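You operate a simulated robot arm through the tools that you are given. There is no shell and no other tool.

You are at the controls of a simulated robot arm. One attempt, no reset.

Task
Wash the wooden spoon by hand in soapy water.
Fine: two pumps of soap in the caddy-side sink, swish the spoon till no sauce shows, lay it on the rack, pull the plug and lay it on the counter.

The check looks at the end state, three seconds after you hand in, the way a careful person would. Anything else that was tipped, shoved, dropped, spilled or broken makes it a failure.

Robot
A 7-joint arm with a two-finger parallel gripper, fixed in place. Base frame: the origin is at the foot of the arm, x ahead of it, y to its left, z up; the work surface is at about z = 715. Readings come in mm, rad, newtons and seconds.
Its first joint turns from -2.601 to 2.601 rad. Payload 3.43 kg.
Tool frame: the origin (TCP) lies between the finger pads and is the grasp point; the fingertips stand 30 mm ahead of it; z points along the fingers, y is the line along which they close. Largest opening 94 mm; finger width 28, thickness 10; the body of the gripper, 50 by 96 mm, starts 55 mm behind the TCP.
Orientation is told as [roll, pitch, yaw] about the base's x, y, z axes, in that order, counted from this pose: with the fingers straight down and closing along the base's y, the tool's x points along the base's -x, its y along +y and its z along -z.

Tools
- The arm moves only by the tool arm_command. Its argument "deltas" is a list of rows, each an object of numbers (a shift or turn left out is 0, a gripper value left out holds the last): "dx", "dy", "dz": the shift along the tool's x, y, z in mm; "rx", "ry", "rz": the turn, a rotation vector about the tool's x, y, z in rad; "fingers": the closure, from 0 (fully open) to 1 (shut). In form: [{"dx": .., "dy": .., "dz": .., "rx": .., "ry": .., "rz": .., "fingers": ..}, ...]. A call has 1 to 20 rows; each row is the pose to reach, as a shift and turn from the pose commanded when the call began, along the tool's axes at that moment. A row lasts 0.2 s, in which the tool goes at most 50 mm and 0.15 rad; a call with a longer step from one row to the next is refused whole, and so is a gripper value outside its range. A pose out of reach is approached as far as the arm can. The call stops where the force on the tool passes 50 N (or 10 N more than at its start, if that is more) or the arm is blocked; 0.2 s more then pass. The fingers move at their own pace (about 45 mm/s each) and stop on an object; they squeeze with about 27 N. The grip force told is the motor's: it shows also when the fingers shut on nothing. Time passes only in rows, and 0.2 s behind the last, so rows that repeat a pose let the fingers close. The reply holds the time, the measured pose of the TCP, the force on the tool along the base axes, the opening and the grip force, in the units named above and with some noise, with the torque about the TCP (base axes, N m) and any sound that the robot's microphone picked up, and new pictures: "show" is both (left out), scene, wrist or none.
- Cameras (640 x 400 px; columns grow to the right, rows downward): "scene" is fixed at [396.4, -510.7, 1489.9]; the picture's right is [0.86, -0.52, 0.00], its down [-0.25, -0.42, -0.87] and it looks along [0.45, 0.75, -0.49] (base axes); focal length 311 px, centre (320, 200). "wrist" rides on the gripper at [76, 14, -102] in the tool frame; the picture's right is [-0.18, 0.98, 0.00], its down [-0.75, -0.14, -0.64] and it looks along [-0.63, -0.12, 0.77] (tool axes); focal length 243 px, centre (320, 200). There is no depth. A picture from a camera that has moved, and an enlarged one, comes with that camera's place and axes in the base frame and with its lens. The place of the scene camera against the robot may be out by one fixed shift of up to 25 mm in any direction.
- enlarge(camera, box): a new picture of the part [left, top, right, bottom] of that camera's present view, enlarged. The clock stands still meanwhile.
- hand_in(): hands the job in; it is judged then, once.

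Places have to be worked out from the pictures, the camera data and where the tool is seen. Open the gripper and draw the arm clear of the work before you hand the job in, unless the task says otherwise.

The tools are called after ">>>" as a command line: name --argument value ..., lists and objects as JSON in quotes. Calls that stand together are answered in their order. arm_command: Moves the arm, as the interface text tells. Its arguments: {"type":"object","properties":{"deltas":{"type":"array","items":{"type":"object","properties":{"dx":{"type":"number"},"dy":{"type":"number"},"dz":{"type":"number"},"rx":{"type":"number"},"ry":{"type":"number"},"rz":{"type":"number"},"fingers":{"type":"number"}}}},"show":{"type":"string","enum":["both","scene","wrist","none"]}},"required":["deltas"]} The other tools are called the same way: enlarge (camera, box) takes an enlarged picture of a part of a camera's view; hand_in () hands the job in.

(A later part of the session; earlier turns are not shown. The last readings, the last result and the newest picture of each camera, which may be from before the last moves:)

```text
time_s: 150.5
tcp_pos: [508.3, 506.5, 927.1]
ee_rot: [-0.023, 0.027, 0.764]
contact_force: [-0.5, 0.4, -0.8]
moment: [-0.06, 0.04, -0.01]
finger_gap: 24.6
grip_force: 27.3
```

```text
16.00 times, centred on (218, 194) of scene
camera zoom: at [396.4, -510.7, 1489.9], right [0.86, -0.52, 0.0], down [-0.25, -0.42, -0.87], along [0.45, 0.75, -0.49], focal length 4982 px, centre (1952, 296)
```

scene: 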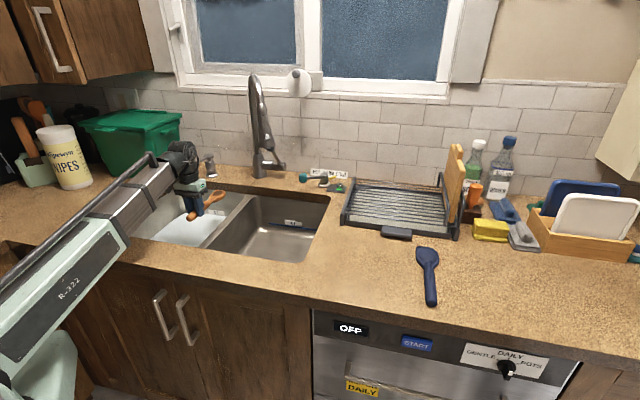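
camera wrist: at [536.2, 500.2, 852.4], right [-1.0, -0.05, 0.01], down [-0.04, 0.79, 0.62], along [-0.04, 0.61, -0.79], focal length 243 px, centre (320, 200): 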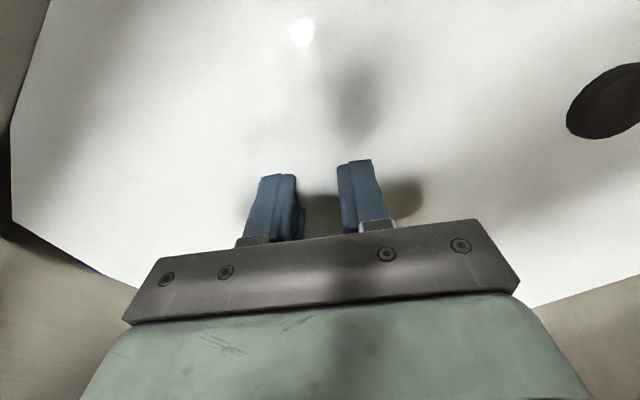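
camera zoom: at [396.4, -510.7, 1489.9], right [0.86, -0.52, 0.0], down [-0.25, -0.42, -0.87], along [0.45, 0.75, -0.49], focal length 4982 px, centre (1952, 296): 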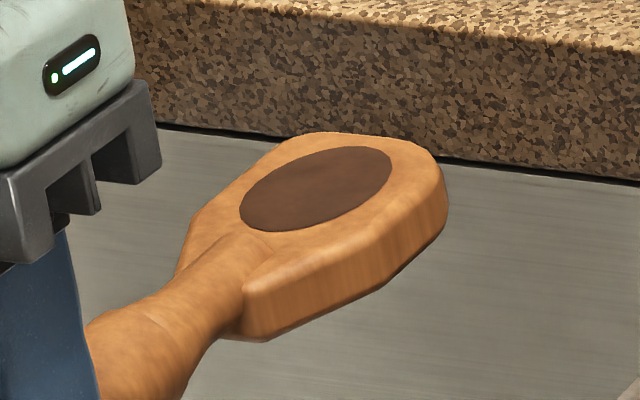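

The disc is unchanged again, even after brisk, fully submerged swishing, while the dark speckled residue that stood on it in the first after-wash view is gone. It has the spoon's own wood-grain texture, so I judge it to be the bowl itself and the sauce removed. I'll raise, level, and take it back to the rack.

>>> arm_command --deltas '[{"dz": -25, "rx": -0.01}, {"dz": -50, "rx": -0.02}, {"dz": -75, "rx": -0.02}, {"dz": -100, "rx": -0.02}, {"dz": -110, "rx": -0.02}, {"dz": -110, "rx": -0.02}]' --show "none"

>>> arm_command --deltas '[{"dx": 3, "dy": -35}, {"dx": 5, "dy": -72}, {"dx": 6, "dy": -110}, {"dx": 7, "dy": -148}, {"dx": 8, "dy": -186}, {"dx": 8, "dy": -224}, {"dx": 9, "dy": -262}, {"dx": 9, "dy": -300}, {"dx": 10, "dy": -338}, {"dx": 10, "dy": -376}, {"dx": 10, "dy": -414}, {"dx": 10, "dy": -452}, {"dx": 10, "dy": -490}, {"dx": 10, "dy": -528}, {"dx": 10, "dy": -566}, {"dx": 8, "dy": -598}, {"dx": -20, "dy": -598}, {"dx": -50, "dy": -598}, {"dx": -78, "dy": -598}, {"dx": -94, "dy": -598}]'

```text
time_s: 151.9
tcp_pos: [510.7, 510.0, 1038.8]
ee_rot: [-0.001, 0.027, 0.764]
contact_force: [0.1, -0.3, -0.1]
moment: [-0.04, 0.03, 0.0]
finger_gap: 24.6
grip_force: 27.2
```

```text
time_s: 156.1
tcp_pos: [992.7, 141.9, 1035.7]
ee_rot: [-0.002, 0.027, 0.764]
contact_force: [-0.4, -0.3, -0.4]
moment: [-0.02, 0.05, 0.01]
finger_gap: 24.7
grip_force: 27.3
camera wrist: at [929.8, 101.2, 1140.1], right [-0.55, 0.84, -0.01], down [0.65, 0.43, 0.62], along [0.52, 0.34, -0.78], focal length 243 px, centre (320, 200)
```

scene: 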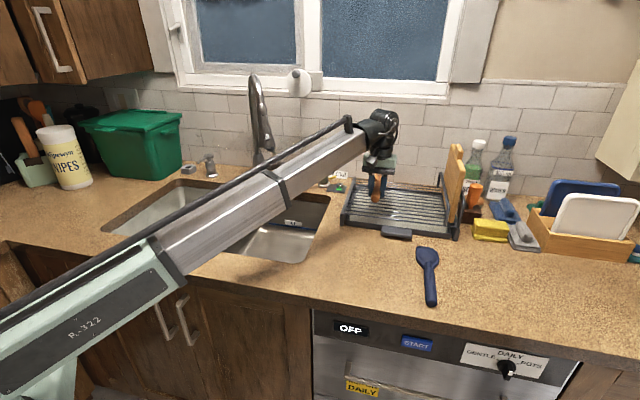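
wrist: 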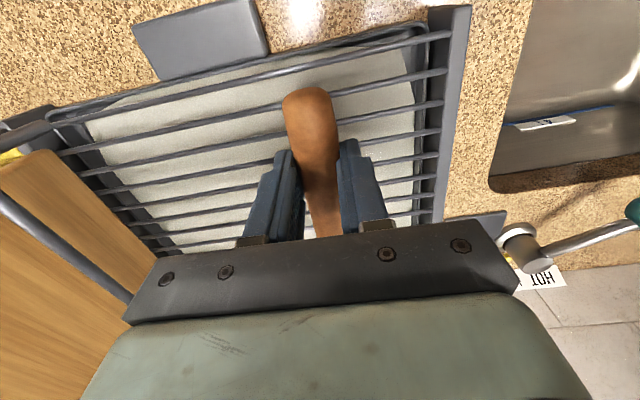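

Lowering gently onto the bars, expecting contact near z≈995.

>>> arm_command --deltas '[{"dz": 10, "ry": -0.012}, {"dz": 20, "ry": -0.018}, {"dz": 29, "ry": -0.018}, {"dz": 34, "ry": -0.018}, {"dz": 37, "ry": -0.018}, {"dz": 39, "ry": -0.018}, {"dz": 39, "ry": -0.018}]' --show "none"

```text
time_s: 157.7
tcp_pos: [991.0, 143.1, 996.7]
ee_rot: [0.0, 0.009, 0.765]
contact_force: [0.4, 0.4, 0.1]
moment: [-0.03, 0.05, -0.02]
finger_gap: 24.7
grip_force: 26.8
```

>>> arm_command --deltas '[{"dz": 0.7}, {"dz": 1.4}, {"dz": 2}, {"dz": 2}]' --show "none"

```text
time_s: 158.7
tcp_pos: [991.0, 141.6, 995.1]
ee_rot: [-0.001, 0.008, 0.765]
contact_force: [0.2, -0.4, -1.3]
moment: [-0.06, 0.02, -0.01]
finger_gap: 24.8
grip_force: 26.7
```

>>> arm_command --deltas '[{"dz": 0.7}, {"dz": 1.4}, {"dz": 1.4}]' --show "none"

```text
time_s: 159.5
tcp_pos: [990.5, 142.6, 994.3]
ee_rot: [-0.002, 0.008, 0.765]
contact_force: [-0.3, -0.4, -0.2]
moment: [-0.07, 0.03, 0.03]
finger_gap: 24.7
grip_force: 27.0
```

>>> arm_command --deltas '[{"dz": 0.7}, {"dz": 1.4}, {"dz": 2.0}, {"dz": 2.0}]' --show "none"

```text
time_s: 160.5
tcp_pos: [990.8, 143.1, 992.7]
ee_rot: [-0.004, 0.007, 0.764]
contact_force: [5.5, 5.0, 16.6]
moment: [-0.24, 0.22, -0.04]
finger_gap: 24.5
grip_force: 27.0
```

Light contact with the bars now. I'll ease off half a millimetre, open partway and rise.

>>> arm_command --deltas '[{"dz": -0.6}, {"dz": -0.6, "fingers": 0.7}, {"dz": -0.6, "fingers": 0.45}, {"dz": -0.6, "fingers": 0.45}, {"dz": -0.6, "fingers": 0.45}, {"dz": -0.6, "fingers": 0.45}]' --show "none"

>>> arm_command --deltas '[{"dz": -10}, {"dz": -25}, {"dz": -45}, {"dz": -70}, {"dz": -100}, {"dz": -125}, {"dz": -125}]'

>>> enlarge --camera "wrist" --box '[220, 30, 440, 230]'

>>> enlarge --camera "scene" --box '[340, 170, 440, 240]'

```text
time_s: 161.9
tcp_pos: [990.5, 140.9, 991.3]
ee_rot: [-0.002, 0.009, 0.762]
contact_force: [0.1, 0.2, 0.8]
moment: [0.0, 0.04, 0.0]
finger_gap: 51.7
grip_force: 0.1
```

```text
time_s: 163.5
tcp_pos: [991.4, 143.7, 1117.3]
ee_rot: [-0.002, 0.008, 0.764]
contact_force: [0.6, -0.2, -0.1]
moment: [0.03, -0.01, 0.01]
finger_gap: 51.7
grip_force: 0.0
camera wrist: at [927.1, 102.4, 1219.2], right [-0.55, 0.84, 0.0], down [0.65, 0.42, 0.64], along [0.53, 0.35, -0.77], focal length 243 px, centre (320, 200)
```

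scene: 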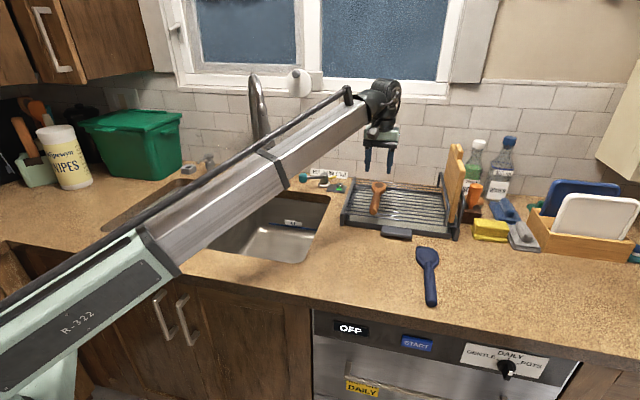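
wrist: 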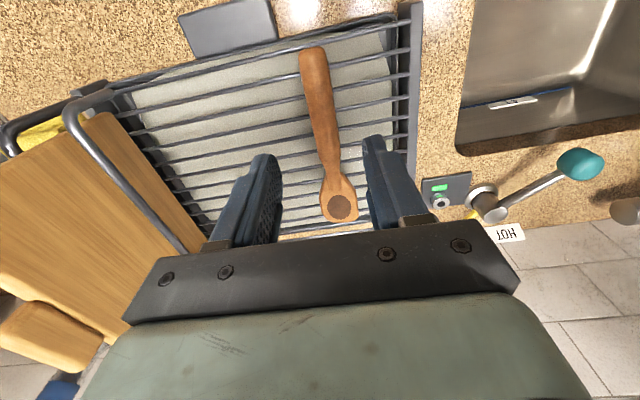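

```text
2.00 times, centred on (330, 130) of wrist
camera zoom: at [927.1, 102.4, 1219.2], right [-0.55, 0.84, 0.0], down [0.65, 0.42, 0.64], along [0.53, 0.35, -0.77], focal length 485 px, centre (300, 340)
```

zoom: 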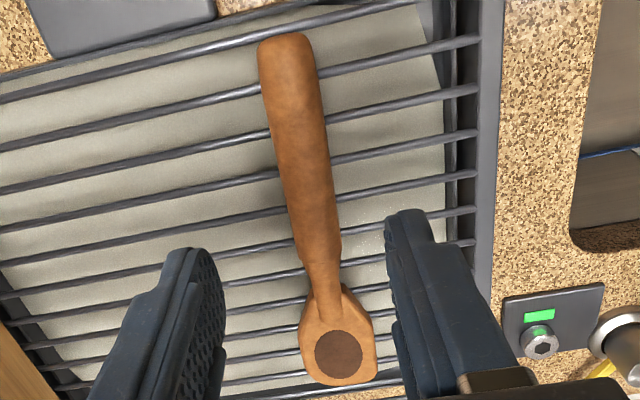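

```text
5.71 times, centred on (390, 205) of scene
camera zoom: at [396.4, -510.7, 1489.9], right [0.86, -0.52, 0.0], down [-0.25, -0.42, -0.87], along [0.45, 0.75, -0.49], focal length 1779 px, centre (-80, 171)
```

zoom: 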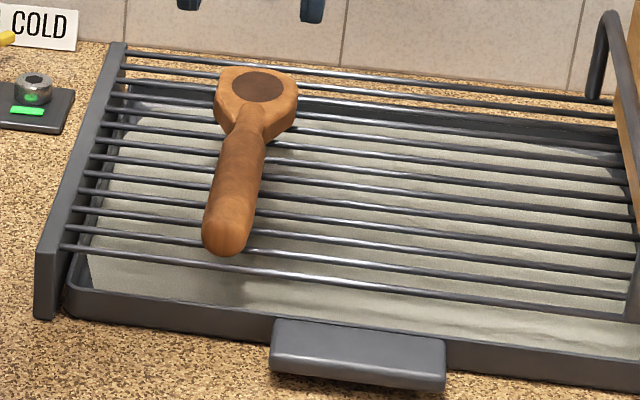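

The spoon lies squarely on the rack, and its bowl looks smooth and clean. Next is the plug: the knob is at about (415,526) with its top near z≈750. I'll open fully and travel back along the corridor.

>>> arm_command --deltas '[{"dx": 25, "dz": 10}, {"dx": 55, "dz": 25}, {"dx": 85, "dz": 45}, {"dx": 103, "dz": 65}, {"dx": 103, "dy": 35, "dz": 80}, {"dx": 103, "dy": 72, "dz": 85}, {"dx": 102, "dy": 110, "dz": 85}, {"dx": 101, "dy": 148, "dz": 85}, {"dx": 100, "dy": 186, "dz": 85}, {"dx": 99, "dy": 224, "dz": 85}, {"dx": 98, "dy": 262, "dz": 85}, {"dx": 97, "dy": 300, "dz": 85}, {"dx": 96, "dy": 338, "dz": 85}, {"dx": 95, "dy": 376, "dz": 85}, {"dx": 94, "dy": 414, "dz": 85}, {"dx": 93, "dy": 452, "dz": 85}, {"dx": 92, "dy": 490, "dz": 85}, {"dx": 91, "dy": 528, "dz": 85}, {"dx": 90, "dy": 566, "dz": 85}, {"dx": 90, "dy": 595, "dz": 85}]'

```text
time_s: 167.7
tcp_pos: [513.1, 510.7, 1033.7]
ee_rot: [-0.003, 0.009, 0.764]
contact_force: [0.2, 0.0, 0.5]
moment: [-0.01, -0.04, 0.04]
finger_gap: 51.6
grip_force: 0.2
camera wrist: at [450.1, 469.6, 1135.9], right [-0.55, 0.84, 0.0], down [0.65, 0.42, 0.64], along [0.53, 0.34, -0.77], focal length 243 px, centre (320, 200)
```

scene: 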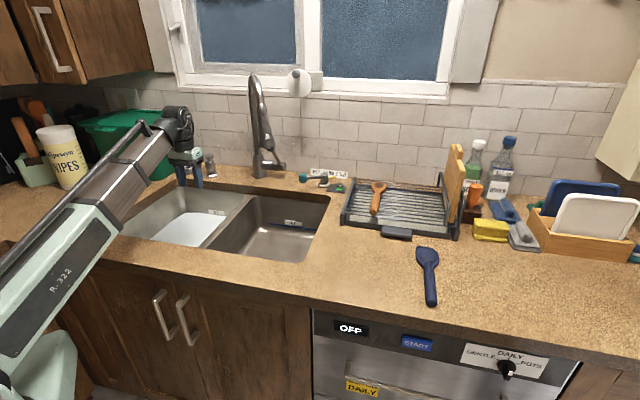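
wrist: 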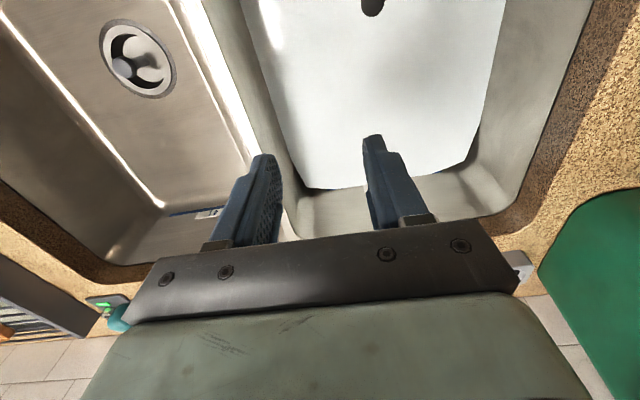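

Now move over the plug and descend to z≈900, opening the fingers wider.

>>> arm_command --deltas '[{"dx": 5, "dy": 16, "dz": 10, "fingers": 0.2}, {"dx": 10, "dy": 32, "dz": 25}, {"dx": 15, "dy": 48, "dz": 45}, {"dx": 20, "dy": 64, "dz": 65}, {"dx": 25.8, "dy": 80.2, "dz": 85}, {"dx": 25.8, "dy": 80.2, "dz": 105}, {"dx": 25.8, "dy": 80.2, "dz": 125}, {"dx": 25.8, "dy": 80.2, "dz": 132}, {"dx": 25.8, "dy": 80.2, "dz": 132}]'

```text
time_s: 169.7
tcp_pos: [439.6, 551.0, 900.3]
ee_rot: [-0.002, 0.008, 0.766]
contact_force: [0.4, 0.4, 0.1]
moment: [0.02, 0.0, 0.04]
finger_gap: 75.3
grip_force: 0.1
camera wrist: at [375.3, 509.0, 1003.1], right [-0.55, 0.84, 0.0], down [0.65, 0.42, 0.64], along [0.53, 0.35, -0.77], focal length 243 px, centre (320, 200)
```

scene: 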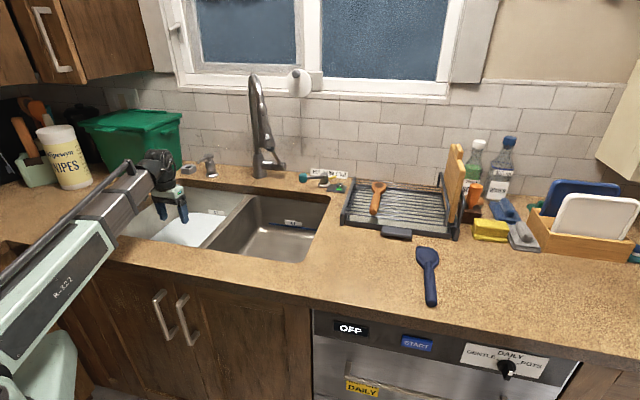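
wrist: 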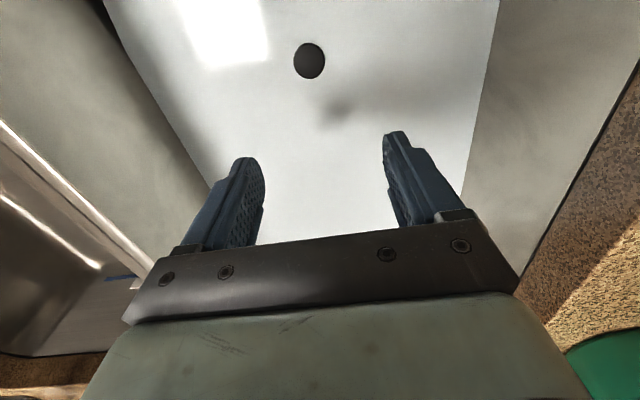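

The knob triangulates to (416,525). I'll apply a 0.13 rad tilt for forearm clearance and move directly above it.

>>> arm_command --deltas '[{"dx": 9, "dy": -0.5, "dz": 10, "ry": 0.04}, {"dx": 18, "dy": -1, "dz": 20, "ry": 0.08}, {"dx": 27, "dy": -1.5, "dz": 35, "ry": 0.13}, {"dx": 34.7, "dy": -2.1, "dz": 50, "ry": 0.13}, {"dx": 34.7, "dy": -2.1, "dz": 70, "ry": 0.13}, {"dx": 34.7, "dy": -2.1, "dz": 85, "ry": 0.13}, {"dx": 34.7, "dy": -2.1, "dz": 85, "ry": 0.13}]'

>>> enlarge --camera "scene" --box '[70, 140, 270, 290]'

```text
time_s: 171.3
tcp_pos: [418.4, 520.0, 815.7]
ee_rot: [-0.002, 0.14, 0.765]
contact_force: [-0.5, -0.2, -0.4]
moment: [0.0, -0.01, 0.0]
finger_gap: 75.4
grip_force: 0.2
camera wrist: at [362.8, 489.3, 926.6], right [-0.55, 0.84, -0.03], down [0.7, 0.48, 0.53], along [0.46, 0.27, -0.85], focal length 243 px, centre (320, 200)
```

scene: 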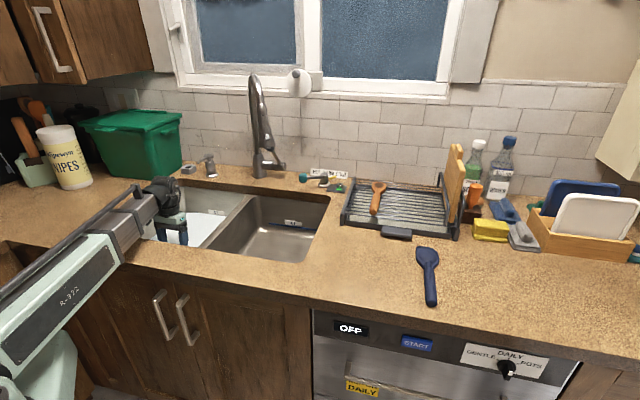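
wrist: 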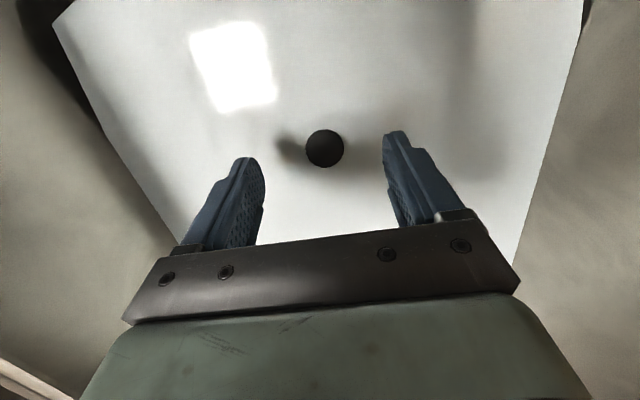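

```text
2.67 times, centred on (170, 215) of scene
camera zoom: at [396.4, -510.7, 1489.9], right [0.86, -0.52, 0.0], down [-0.25, -0.42, -0.87], along [0.45, 0.75, -0.49], focal length 830 px, centre (720, 160)
```

zoom: 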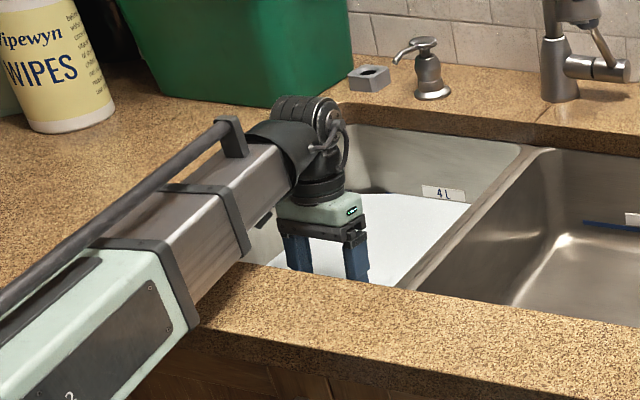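

The knob is centred between the fingers at about (418,523). I'll lower in steps to bring the fingertips beside it.

>>> arm_command --deltas '[{"dx": -2.5, "dy": 2, "dz": 6}, {"dx": -3.4, "dy": 3, "dz": 12}, {"dx": -4.2, "dy": 3, "dz": 18}, {"dx": -5, "dy": 3, "dz": 24}, {"dx": -5.9, "dy": 3, "dz": 30}, {"dx": -6.7, "dy": 3, "dz": 36}, {"dx": -6.7, "dy": 3, "dz": 36}]'

>>> enlarge --camera "scene" --box '[70, 140, 270, 290]'

```text
time_s: 172.9
tcp_pos: [414.7, 526.0, 779.5]
ee_rot: [-0.001, 0.14, 0.763]
contact_force: [-0.6, -0.7, -0.6]
moment: [0.02, 0.03, -0.01]
finger_gap: 75.4
grip_force: 0.1
camera wrist: at [359.5, 494.5, 890.5], right [-0.55, 0.84, -0.03], down [0.7, 0.48, 0.53], along [0.46, 0.27, -0.85], focal length 243 px, centre (320, 200)
```

scene: 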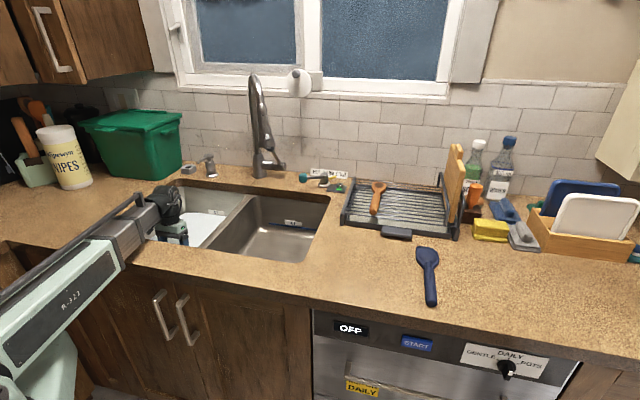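
wrist: 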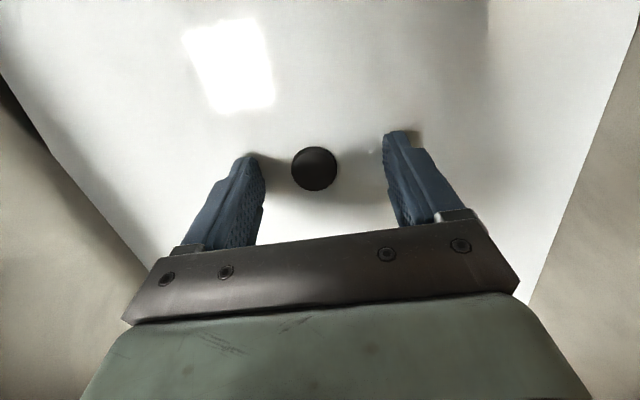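

```text
2.67 times, centred on (170, 215) of scene
camera zoom: at [396.4, -510.7, 1489.9], right [0.86, -0.52, 0.0], down [-0.25, -0.42, -0.87], along [0.45, 0.75, -0.49], focal length 830 px, centre (720, 160)
```

zoom: 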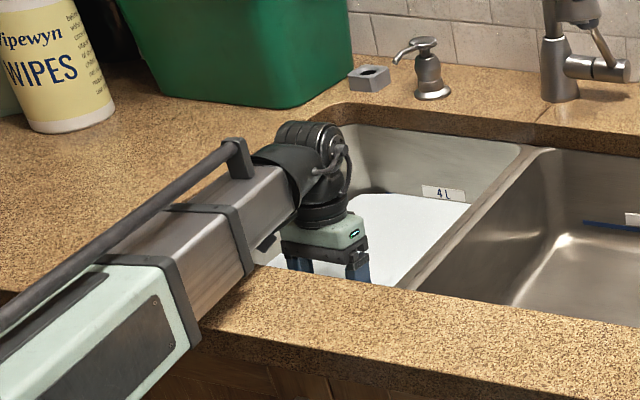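

Clearance still looks fine. I'll recentre by 4 mm and lower the last 14 mm so the fingertips are about 15 mm below the knob's top.

>>> arm_command --deltas '[{"dx": -0.6, "dy": -2, "dz": 4}, {"dx": -1.2, "dy": -3.7, "dz": 8}, {"dx": -1.7, "dy": -3.7, "dz": 12}, {"dx": -2, "dy": -3.7, "dz": 14}, {"dx": -2, "dy": -3.7, "dz": 14}]'

```text
time_s: 174.1
tcp_pos: [416.8, 522.6, 765.0]
ee_rot: [-0.001, 0.138, 0.763]
contact_force: [-1.2, -0.4, 0.2]
moment: [-0.02, -0.01, 0.02]
finger_gap: 75.1
grip_force: 0.0
camera wrist: at [363.3, 491.1, 876.4], right [-0.55, 0.84, -0.03], down [0.7, 0.48, 0.53], along [0.46, 0.27, -0.85], focal length 243 px, centre (320, 200)
```

scene: 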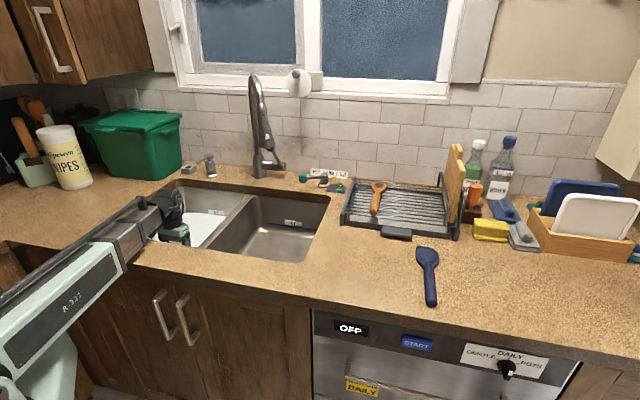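
wrist: 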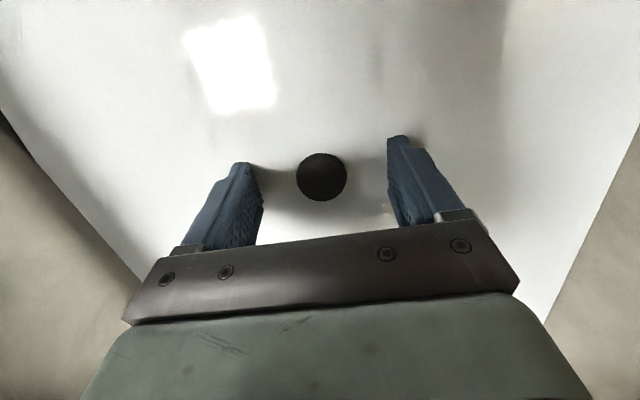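

The knob sits right between the fingers. Closing on it.

>>> arm_command --deltas '[{"fingers": 1}, {"fingers": 1}, {"fingers": 1}, {"fingers": 1}, {"fingers": 1}, {"fingers": 1}]' --show "wrist"

```text
time_s: 175.5
tcp_pos: [417.4, 522.3, 764.7]
ee_rot: [-0.003, 0.139, 0.764]
contact_force: [-2.5, 3.5, 0.7]
moment: [0.13, 0.09, -0.02]
finger_gap: 27.8
grip_force: 26.4
camera wrist: at [363.1, 491.2, 876.5], right [-0.55, 0.84, -0.03], down [0.7, 0.48, 0.53], along [0.46, 0.27, -0.85], focal length 243 px, centre (320, 200)
```

wrist: 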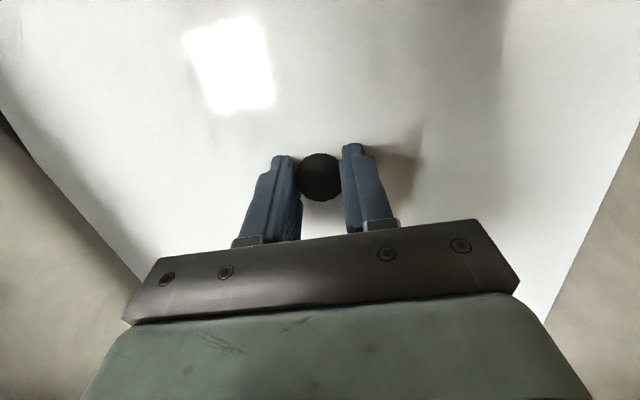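

The knob is gripped with a 27.8 mm gap. I'll pull straight up slowly.

>>> arm_command --deltas '[{"dz": -3, "dx": 0.4}, {"dz": -6, "dx": 0.8}, {"dz": -10, "dx": 1.4}, {"dz": -15, "dx": 2.1}, {"dz": -20, "dx": 2.8}, {"dz": -25, "dx": 3.5}, {"dz": -25, "dx": 3.5}]'

```text
time_s: 177.1
tcp_pos: [418.3, 522.3, 789.3]
ee_rot: [-0.004, 0.14, 0.764]
contact_force: [0.1, 0.3, -0.8]
moment: [0.0, 0.01, -0.01]
finger_gap: 27.6
grip_force: 26.8
camera wrist: at [363.5, 491.4, 901.5], right [-0.55, 0.84, -0.03], down [0.7, 0.48, 0.53], along [0.46, 0.27, -0.85], focal length 243 px, centre (320, 200)
```

scene: 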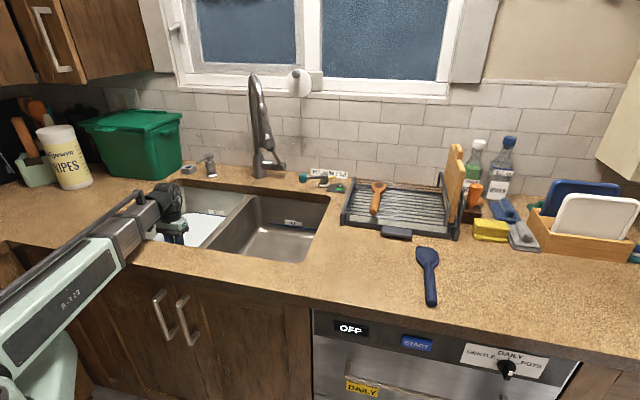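
wrist: 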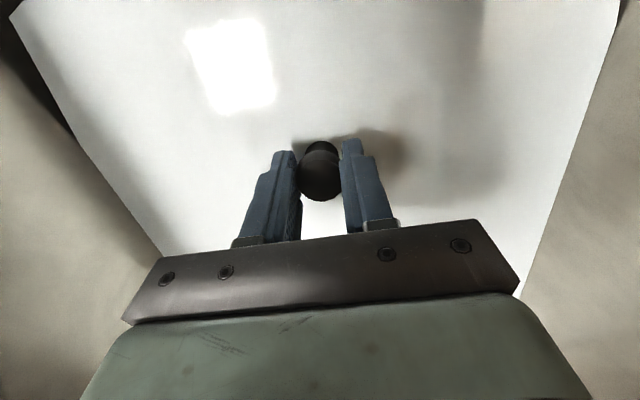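

The knob came up with its stem visible below and the grip steady. Continuing the lift.

>>> arm_command --deltas '[{"dz": -10, "dx": 1.4}, {"dz": -20, "dx": 2.8}, {"dz": -35, "dx": 4.9}, {"dz": -50, "dx": 7}, {"dz": -65, "dx": 9.1}, {"dz": -80, "dx": 11.2}, {"dz": -95, "dx": 13.3}, {"dz": -110, "dx": 15.4}, {"dz": -110, "dx": 15.4}]'

>>> enlarge --camera "scene" --box '[110, 140, 270, 270]'

>>> enlarge --camera "wrist" --box '[220, 60, 420, 240]'

```text
time_s: 179.1
tcp_pos: [416.2, 524.6, 901.6]
ee_rot: [-0.002, 0.138, 0.766]
contact_force: [-0.1, 0.1, -0.2]
moment: [0.02, -0.02, 0.02]
finger_gap: 27.8
grip_force: 27.2
camera wrist: at [361.8, 491.9, 1012.1], right [-0.55, 0.84, -0.03], down [0.7, 0.48, 0.53], along [0.46, 0.27, -0.85], focal length 243 px, centre (320, 200)
```

scene: 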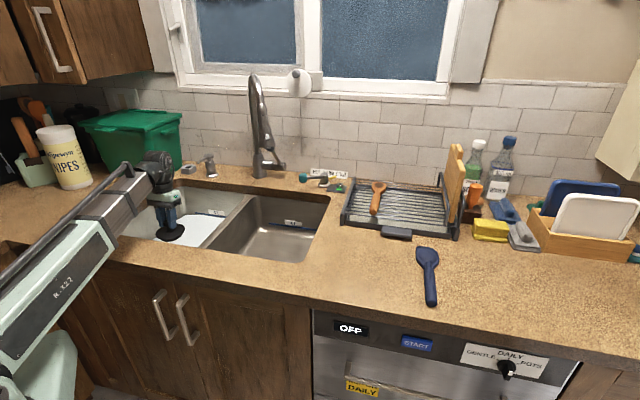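
wrist: 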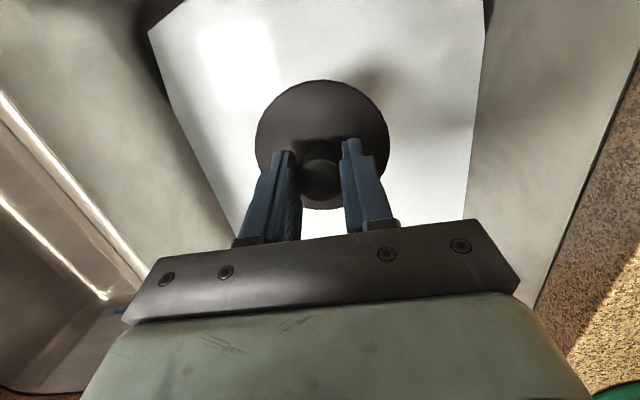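

```text
3.08 times, centred on (190, 205) of scene
camera zoom: at [396.4, -510.7, 1489.9], right [0.86, -0.52, 0.0], down [-0.25, -0.42, -0.87], along [0.45, 0.75, -0.49], focal length 958 px, centre (720, 185)
```

zoom: 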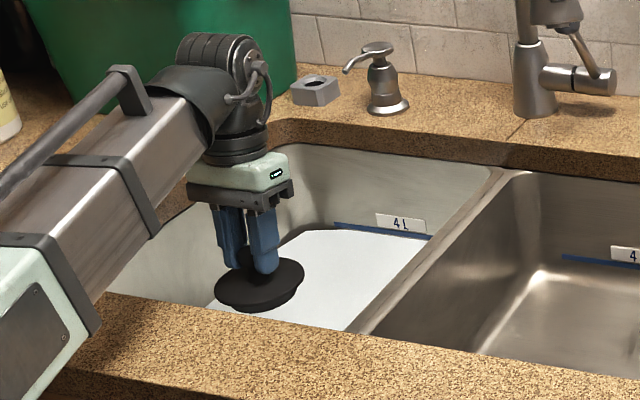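

```text
2.22 times, centred on (320, 150) of wrist
camera zoom: at [361.8, 491.9, 1012.1], right [-0.55, 0.84, -0.03], down [0.7, 0.48, 0.53], along [0.46, 0.27, -0.85], focal length 539 px, centre (320, 311)
```

zoom: 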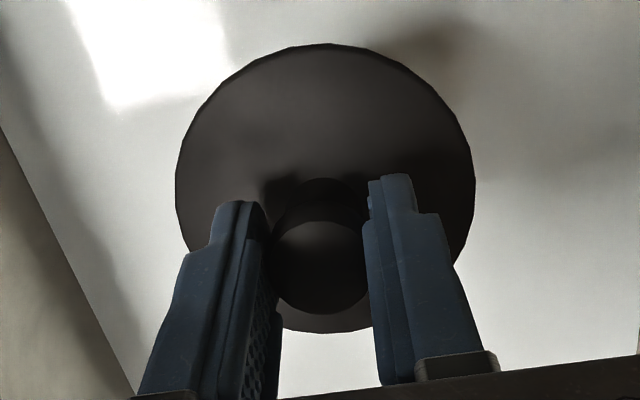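

The plug is out, a flat rubber disc with a knob, and the blue fill line is now showing as the water drains. I'll keep the same tilt so the plug stays level, move outward and raise it above the counter height.

>>> arm_command --deltas '[{"dx": -11, "dy": 0.3, "dz": -18}, {"dx": -22, "dy": 0.6, "dz": -36}, {"dx": -32.7, "dy": 0.8, "dz": -55}, {"dx": -29, "dy": 0.8, "dz": -80}, {"dx": -26, "dy": 0.8, "dz": -105}, {"dx": -22.7, "dy": 0.8, "dz": -127.3}, {"dx": -22.7, "dy": 0.8, "dz": -127.3}]'

```text
time_s: 180.7
tcp_pos: [446.4, 555.2, 1025.6]
ee_rot: [-0.001, 0.123, 0.763]
contact_force: [5.0, 4.3, -14.7]
moment: [0.07, -0.06, 0.0]
finger_gap: 27.7
grip_force: 26.9
stopped in row 7: the force on the tool passed its limit at 54 N (the readings are from after the stop); the commanded pose is now the measured one
camera wrist: at [390.7, 522.3, 1135.4], right [-0.55, 0.84, -0.02], down [0.69, 0.47, 0.54], along [0.47, 0.28, -0.84], focal length 243 px, centre (320, 200)
```

scene: 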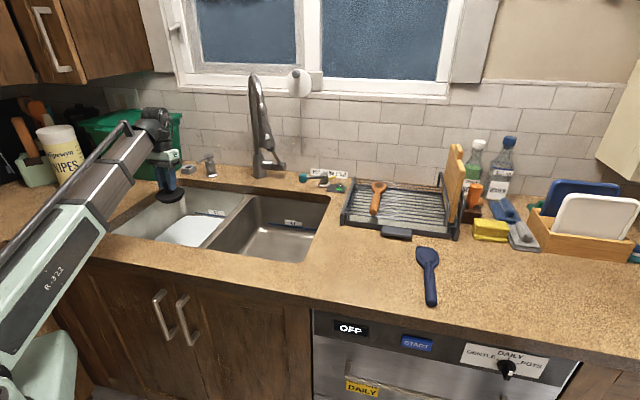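
wrist: 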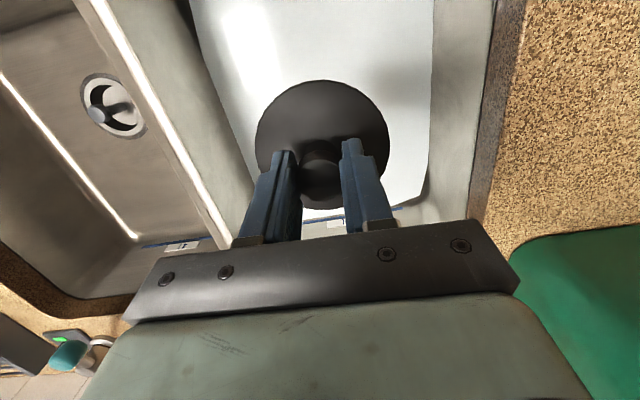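

The arm stopped from self-contact, because the tilt brings the wrist camera toward the forearm at this height. I'll lower a little and un-tilt the tool for travel.

>>> arm_command --deltas '[{"dz": 6, "dx": -0.8}, {"dz": 12, "dx": -1.5}, {"dz": 18, "dx": -2.2, "ry": -0.04}, {"dz": 18, "dx": -2.2, "ry": -0.08}, {"dz": 18, "dx": -2.2, "ry": -0.123}, {"dz": 18, "dx": -2.2, "ry": -0.123}]' --show "none"

```text
time_s: 182.1
tcp_pos: [445.7, 555.0, 1006.8]
ee_rot: [-0.003, 0.001, 0.764]
contact_force: [-0.4, -0.7, -0.4]
moment: [-0.04, -0.01, 0.05]
finger_gap: 27.9
grip_force: 27.2
```

Contact is gone and the plug is still held. I'll carry it right along the corridor.

>>> arm_command --deltas '[{"dx": 0, "dy": -30, "dz": -3}, {"dx": 0, "dy": -68, "dz": -6}, {"dx": -1, "dy": -106, "dz": -6}, {"dx": -1, "dy": -144, "dz": -6}, {"dx": -2, "dy": -182, "dz": -6}, {"dx": -2, "dy": -220, "dz": -6}, {"dx": -3, "dy": -258, "dz": -6}, {"dx": -3, "dy": -296, "dz": -6}, {"dx": -4, "dy": -334, "dz": -6}, {"dx": -4, "dy": -372, "dz": -6}, {"dx": -5, "dy": -410, "dz": -6}, {"dx": -5, "dy": -448, "dz": -6}, {"dx": -6, "dy": -486, "dz": -6}, {"dx": -6, "dy": -515, "dz": -6}, {"dx": -6.7, "dy": -527, "dz": -6}, {"dx": -6.7, "dy": -527, "dz": -6}]'

```text
time_s: 185.4
tcp_pos: [815.3, 177.3, 1010.5]
ee_rot: [-0.003, 0.003, 0.765]
contact_force: [0.2, 0.0, 0.1]
moment: [0.03, 0.0, -0.01]
finger_gap: 27.8
grip_force: 27.2
camera wrist: at [750.4, 136.1, 1113.2], right [-0.55, 0.84, 0.0], down [0.64, 0.42, 0.64], along [0.54, 0.35, -0.77], focal length 243 px, centre (320, 200)
```

scene: 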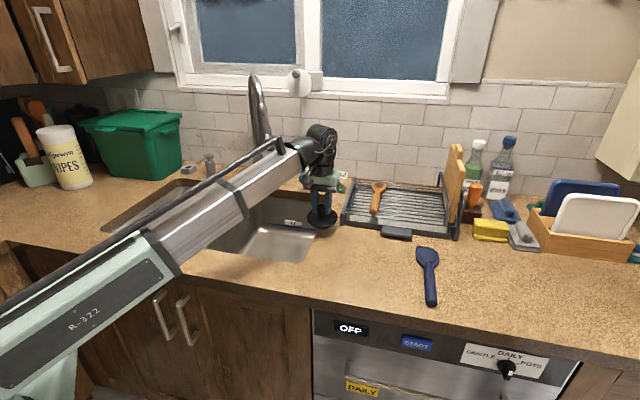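
wrist: 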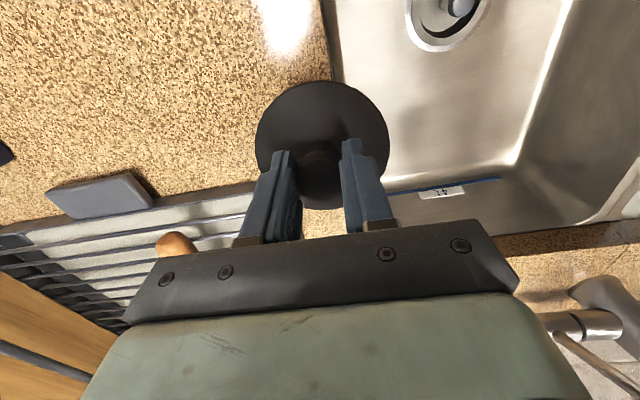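

Now move toward the robot and right, to the open counter area where the spoon originally lay, restoring the tilt so the plug is level.

>>> arm_command --deltas '[{"dx": 28, "dy": -22}, {"dx": 56, "dy": -45}, {"dx": 84, "dy": -67}, {"dx": 112, "dy": -90, "ry": 0.04}, {"dx": 132, "dy": -106, "ry": 0.08}, {"dx": 139.5, "dy": -112, "ry": 0.137}, {"dx": 139.5, "dy": -112, "ry": 0.137}]'

>>> enlarge --camera "scene" --box '[300, 170, 460, 300]'

```text
time_s: 187.1
tcp_pos: [791.5, 3.8, 1012.1]
ee_rot: [0.0, 0.141, 0.764]
contact_force: [-0.1, -0.6, -0.4]
moment: [-0.03, 0.02, -0.01]
finger_gap: 27.8
grip_force: 27.1
camera wrist: at [738.6, -27.6, 1124.1], right [-0.55, 0.84, -0.03], down [0.7, 0.48, 0.53], along [0.46, 0.27, -0.85], focal length 243 px, centre (320, 200)
```

scene: 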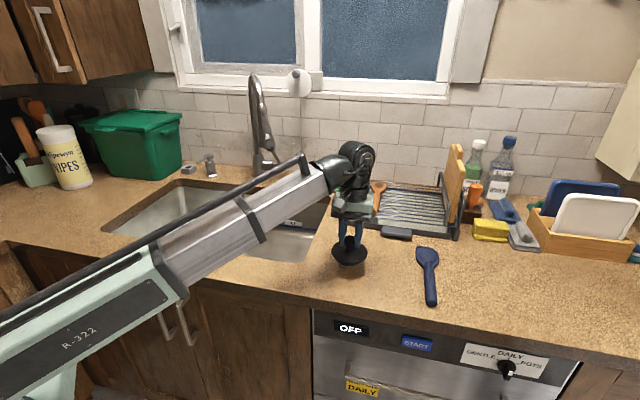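
wrist: 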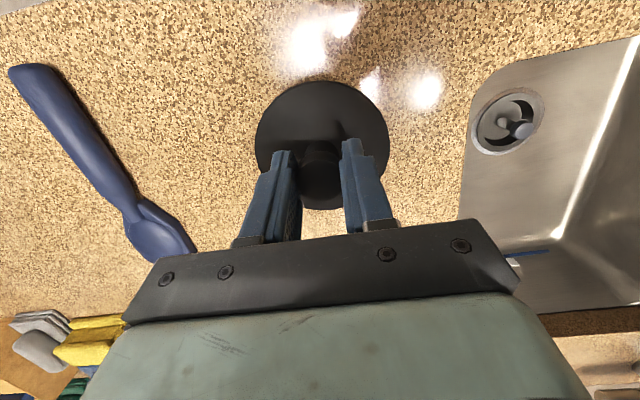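

```text
3.08 times, centred on (380, 235) of scene
camera zoom: at [396.4, -510.7, 1489.9], right [0.86, -0.52, 0.0], down [-0.25, -0.42, -0.87], along [0.45, 0.75, -0.49], focal length 958 px, centre (135, 92)
```

zoom: 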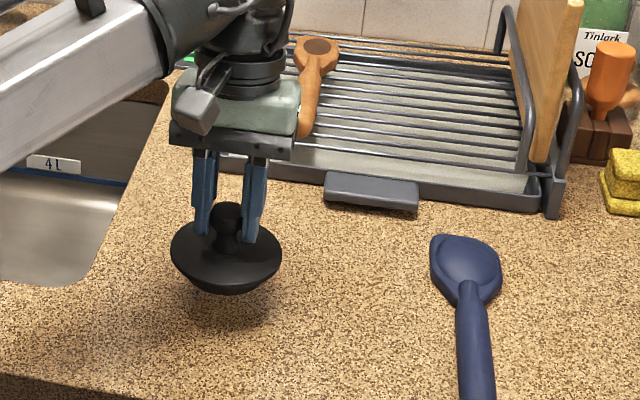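

The plug hangs level over clear counter, well away from the blue spoon and the rack. I'll lower it gently.

>>> arm_command --deltas '[{"dz": 8, "dx": -1.1}, {"dz": 14, "dx": -2}, {"dz": 18, "dx": -2.5}, {"dz": 20, "dx": -2.8}, {"dz": 20, "dx": -2.8}]' --show "none"

>>> enlarge --camera "scene" --box '[310, 210, 390, 280]'

```text
time_s: 188.2
tcp_pos: [791.8, 2.9, 993.5]
ee_rot: [-0.001, 0.14, 0.763]
contact_force: [-0.6, -0.3, -0.1]
moment: [-0.01, -0.01, 0.01]
finger_gap: 27.8
grip_force: 27.2
```

```text
5.71 times, centred on (350, 245) of scene
camera zoom: at [396.4, -510.7, 1489.9], right [0.86, -0.52, 0.0], down [-0.25, -0.42, -0.87], along [0.45, 0.75, -0.49], focal length 1779 px, centre (149, -57)
```

zoom: 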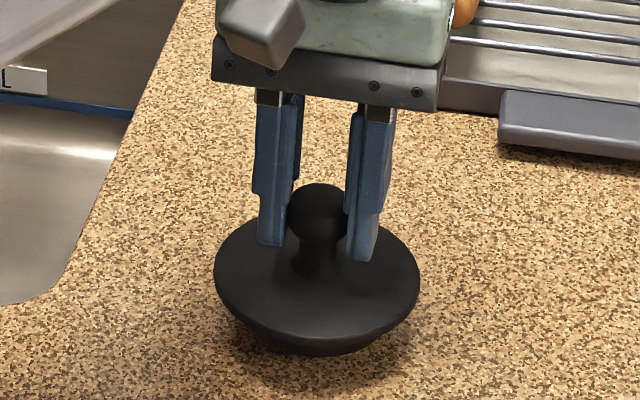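

>>> arm_command --deltas '[{"dz": 2, "dx": -0.3}, {"dz": 4, "dx": -0.6}, {"dz": 5, "dx": -0.7}, {"dz": 5, "dx": -0.7}]' --show "none"

```text
time_s: 189.2
tcp_pos: [791.7, 1.0, 989.4]
ee_rot: [-0.003, 0.139, 0.763]
contact_force: [0.1, 0.1, 0.1]
moment: [-0.02, 0.02, 0.0]
finger_gap: 27.8
grip_force: 27.5
```

>>> arm_command --deltas '[{"dz": 1.5, "dx": -0.2}, {"dz": 3, "dx": -0.4}, {"dz": 4, "dx": -0.6}, {"dz": 4, "dx": -0.6}]' --show "none"

>>> enlarge --camera "scene" --box '[310, 210, 390, 280]'

```text
time_s: 190.2
tcp_pos: [792.6, 3.0, 984.8]
ee_rot: [-0.002, 0.139, 0.764]
contact_force: [0.4, 0.2, -0.3]
moment: [0.0, 0.01, 0.04]
finger_gap: 27.8
grip_force: 26.6
```

```text
5.71 times, centred on (350, 245) of scene
camera zoom: at [396.4, -510.7, 1489.9], right [0.86, -0.52, 0.0], down [-0.25, -0.42, -0.87], along [0.45, 0.75, -0.49], focal length 1779 px, centre (149, -57)
```

zoom: 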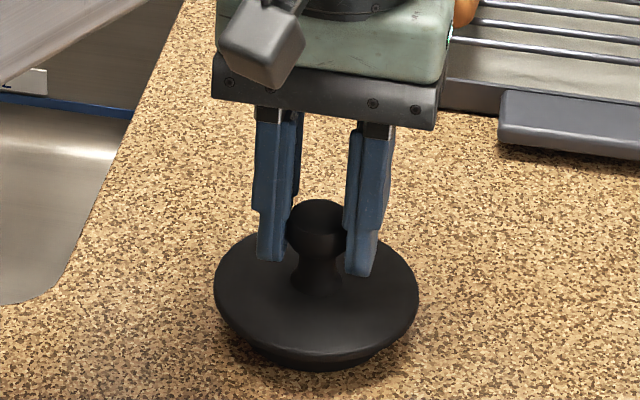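

>>> arm_command --deltas '[{"dz": 1.5, "dx": -0.2}, {"dz": 3, "dx": -0.4}, {"dz": 4, "dx": -0.6}, {"dz": 4, "dx": -0.6}]' --show "none"

```text
time_s: 191.2
tcp_pos: [791.8, 1.0, 982.2]
ee_rot: [-0.004, 0.138, 0.763]
contact_force: [8.6, 3.6, 46.3]
moment: [0.01, -0.13, 0.01]
finger_gap: 27.8
grip_force: 26.9
```

It's on the counter. I'll relieve the load and open the fingers.

>>> arm_command --deltas '[{"dz": -1, "dx": 0.1}, {"dz": -1.8, "dx": 0.2}, {"dz": -1.8, "dx": 0.2}, {"dz": -1.8, "dx": 0.2, "fingers": 0.7}, {"dz": -1.8, "dx": 0.2, "fingers": 0.4}, {"dz": -1.8, "dx": 0.2, "fingers": 0.2}, {"dz": -1.8, "dx": 0.2, "fingers": 0.2}, {"dz": -1.8, "dx": 0.2, "fingers": 0.2}]'

>>> enlarge --camera "scene" --box '[310, 210, 390, 280]'

```text
time_s: 193.1
tcp_pos: [791.4, 0.5, 982.6]
ee_rot: [-0.003, 0.14, 0.764]
contact_force: [-0.3, -0.3, -0.4]
moment: [0.02, -0.01, 0.02]
finger_gap: 75.0
grip_force: 0.1
camera wrist: at [737.4, -30.0, 1094.2], right [-0.55, 0.84, -0.03], down [0.7, 0.48, 0.53], along [0.46, 0.27, -0.85], focal length 243 px, centre (320, 200)
```

scene: 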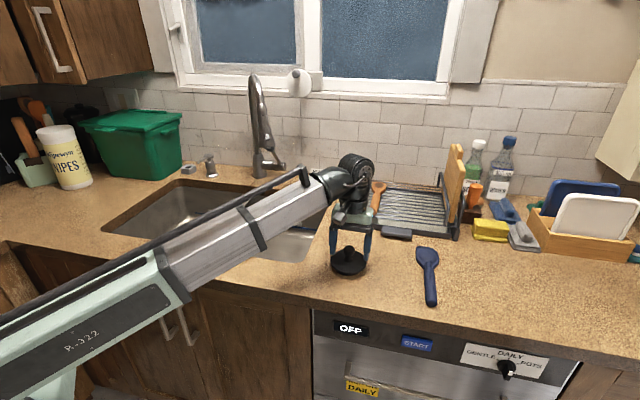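
wrist: 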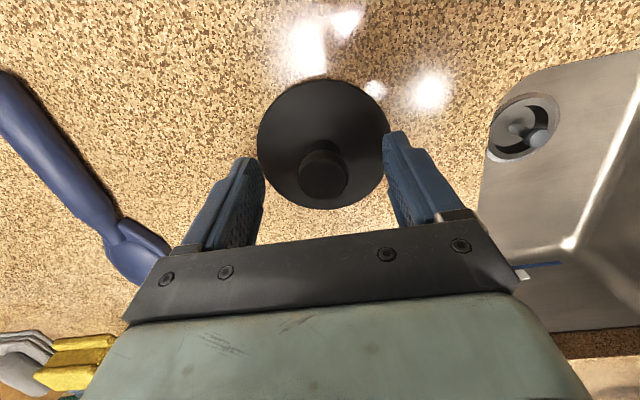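

```text
5.71 times, centred on (350, 245) of scene
camera zoom: at [396.4, -510.7, 1489.9], right [0.86, -0.52, 0.0], down [-0.25, -0.42, -0.87], along [0.45, 0.75, -0.49], focal length 1779 px, centre (149, -57)
```

zoom: 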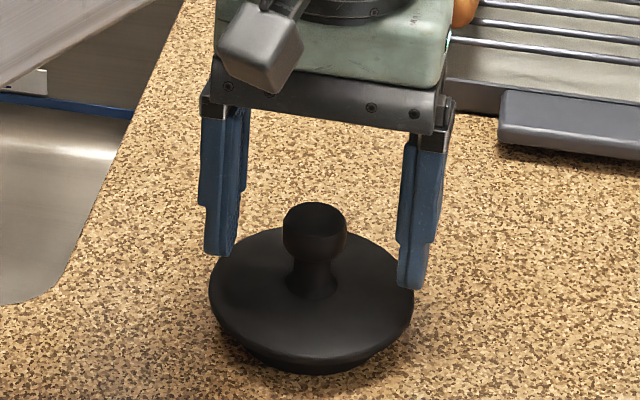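

The plug rests flat on the counter. I'll raise straight up clear of it.

>>> arm_command --deltas '[{"dz": -10, "dx": 1.4}, {"dz": -25, "dx": 3.5}, {"dz": -45, "dx": 6.3}, {"dz": -70, "dx": 9.8}, {"dz": -95, "dx": 13.3}, {"dz": -119, "dx": 16.8}, {"dz": -119, "dx": 16.8, "ry": -0.07}, {"dz": -119, "dx": 16.8, "ry": -0.14}, {"dz": -119, "dx": 16.8, "ry": -0.14}]'

>>> enlarge --camera "scene" --box '[90, 150, 340, 280]'

>>> enlarge --camera "scene" --box '[368, 174, 392, 198]'

```text
time_s: 195.1
tcp_pos: [792.5, 1.6, 1103.6]
ee_rot: [0.0, 0.0, 0.763]
contact_force: [-0.4, -1.2, 0.3]
moment: [0.0, -0.03, 0.0]
finger_gap: 75.1
grip_force: 0.1
out of reach, approached as far as the arm can: row 6
camera wrist: at [727.2, -40.8, 1204.5], right [-0.55, 0.84, 0.0], down [0.64, 0.42, 0.64], along [0.54, 0.35, -0.77], focal length 243 px, centre (320, 200)
```

scene: 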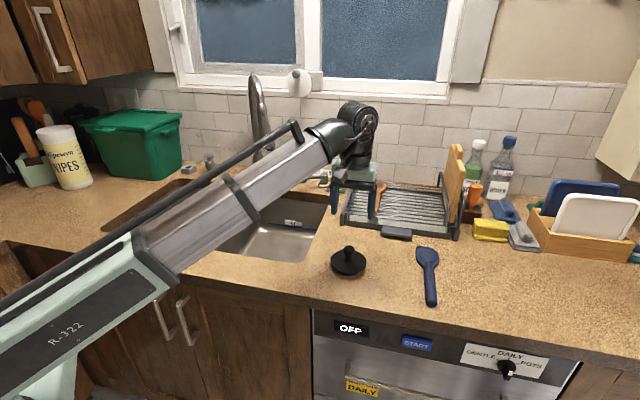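
wrist: 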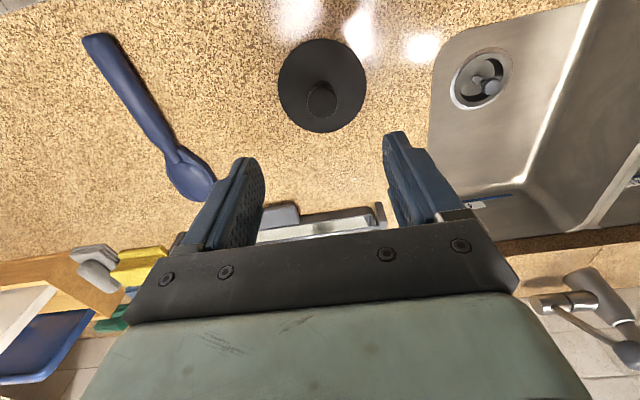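

```text
2.56 times, centred on (215, 215) of scene
camera zoom: at [396.4, -510.7, 1489.9], right [0.86, -0.52, 0.0], down [-0.25, -0.42, -0.87], along [0.45, 0.75, -0.49], focal length 797 px, centre (589, 162)
```

zoom: 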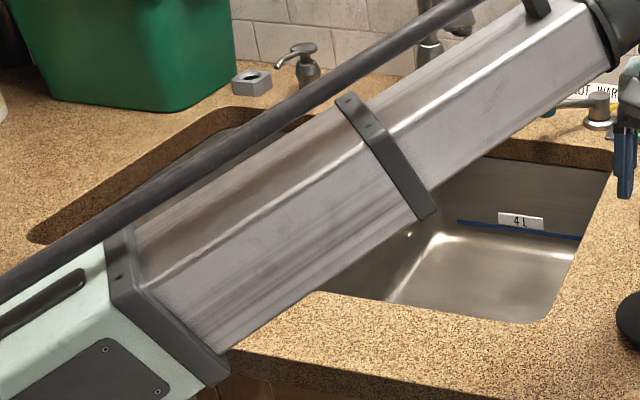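

```text
16.00 times, centred on (380, 186) of scene
camera zoom: at [396.4, -510.7, 1489.9], right [0.86, -0.52, 0.0], down [-0.25, -0.42, -0.87], along [0.45, 0.75, -0.49], focal length 4982 px, centre (-640, 424)
```

zoom: 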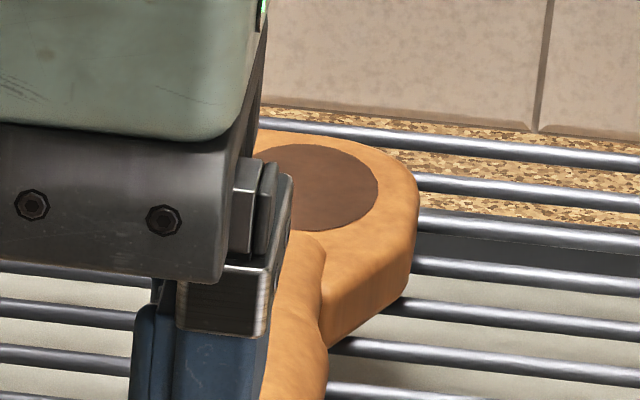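

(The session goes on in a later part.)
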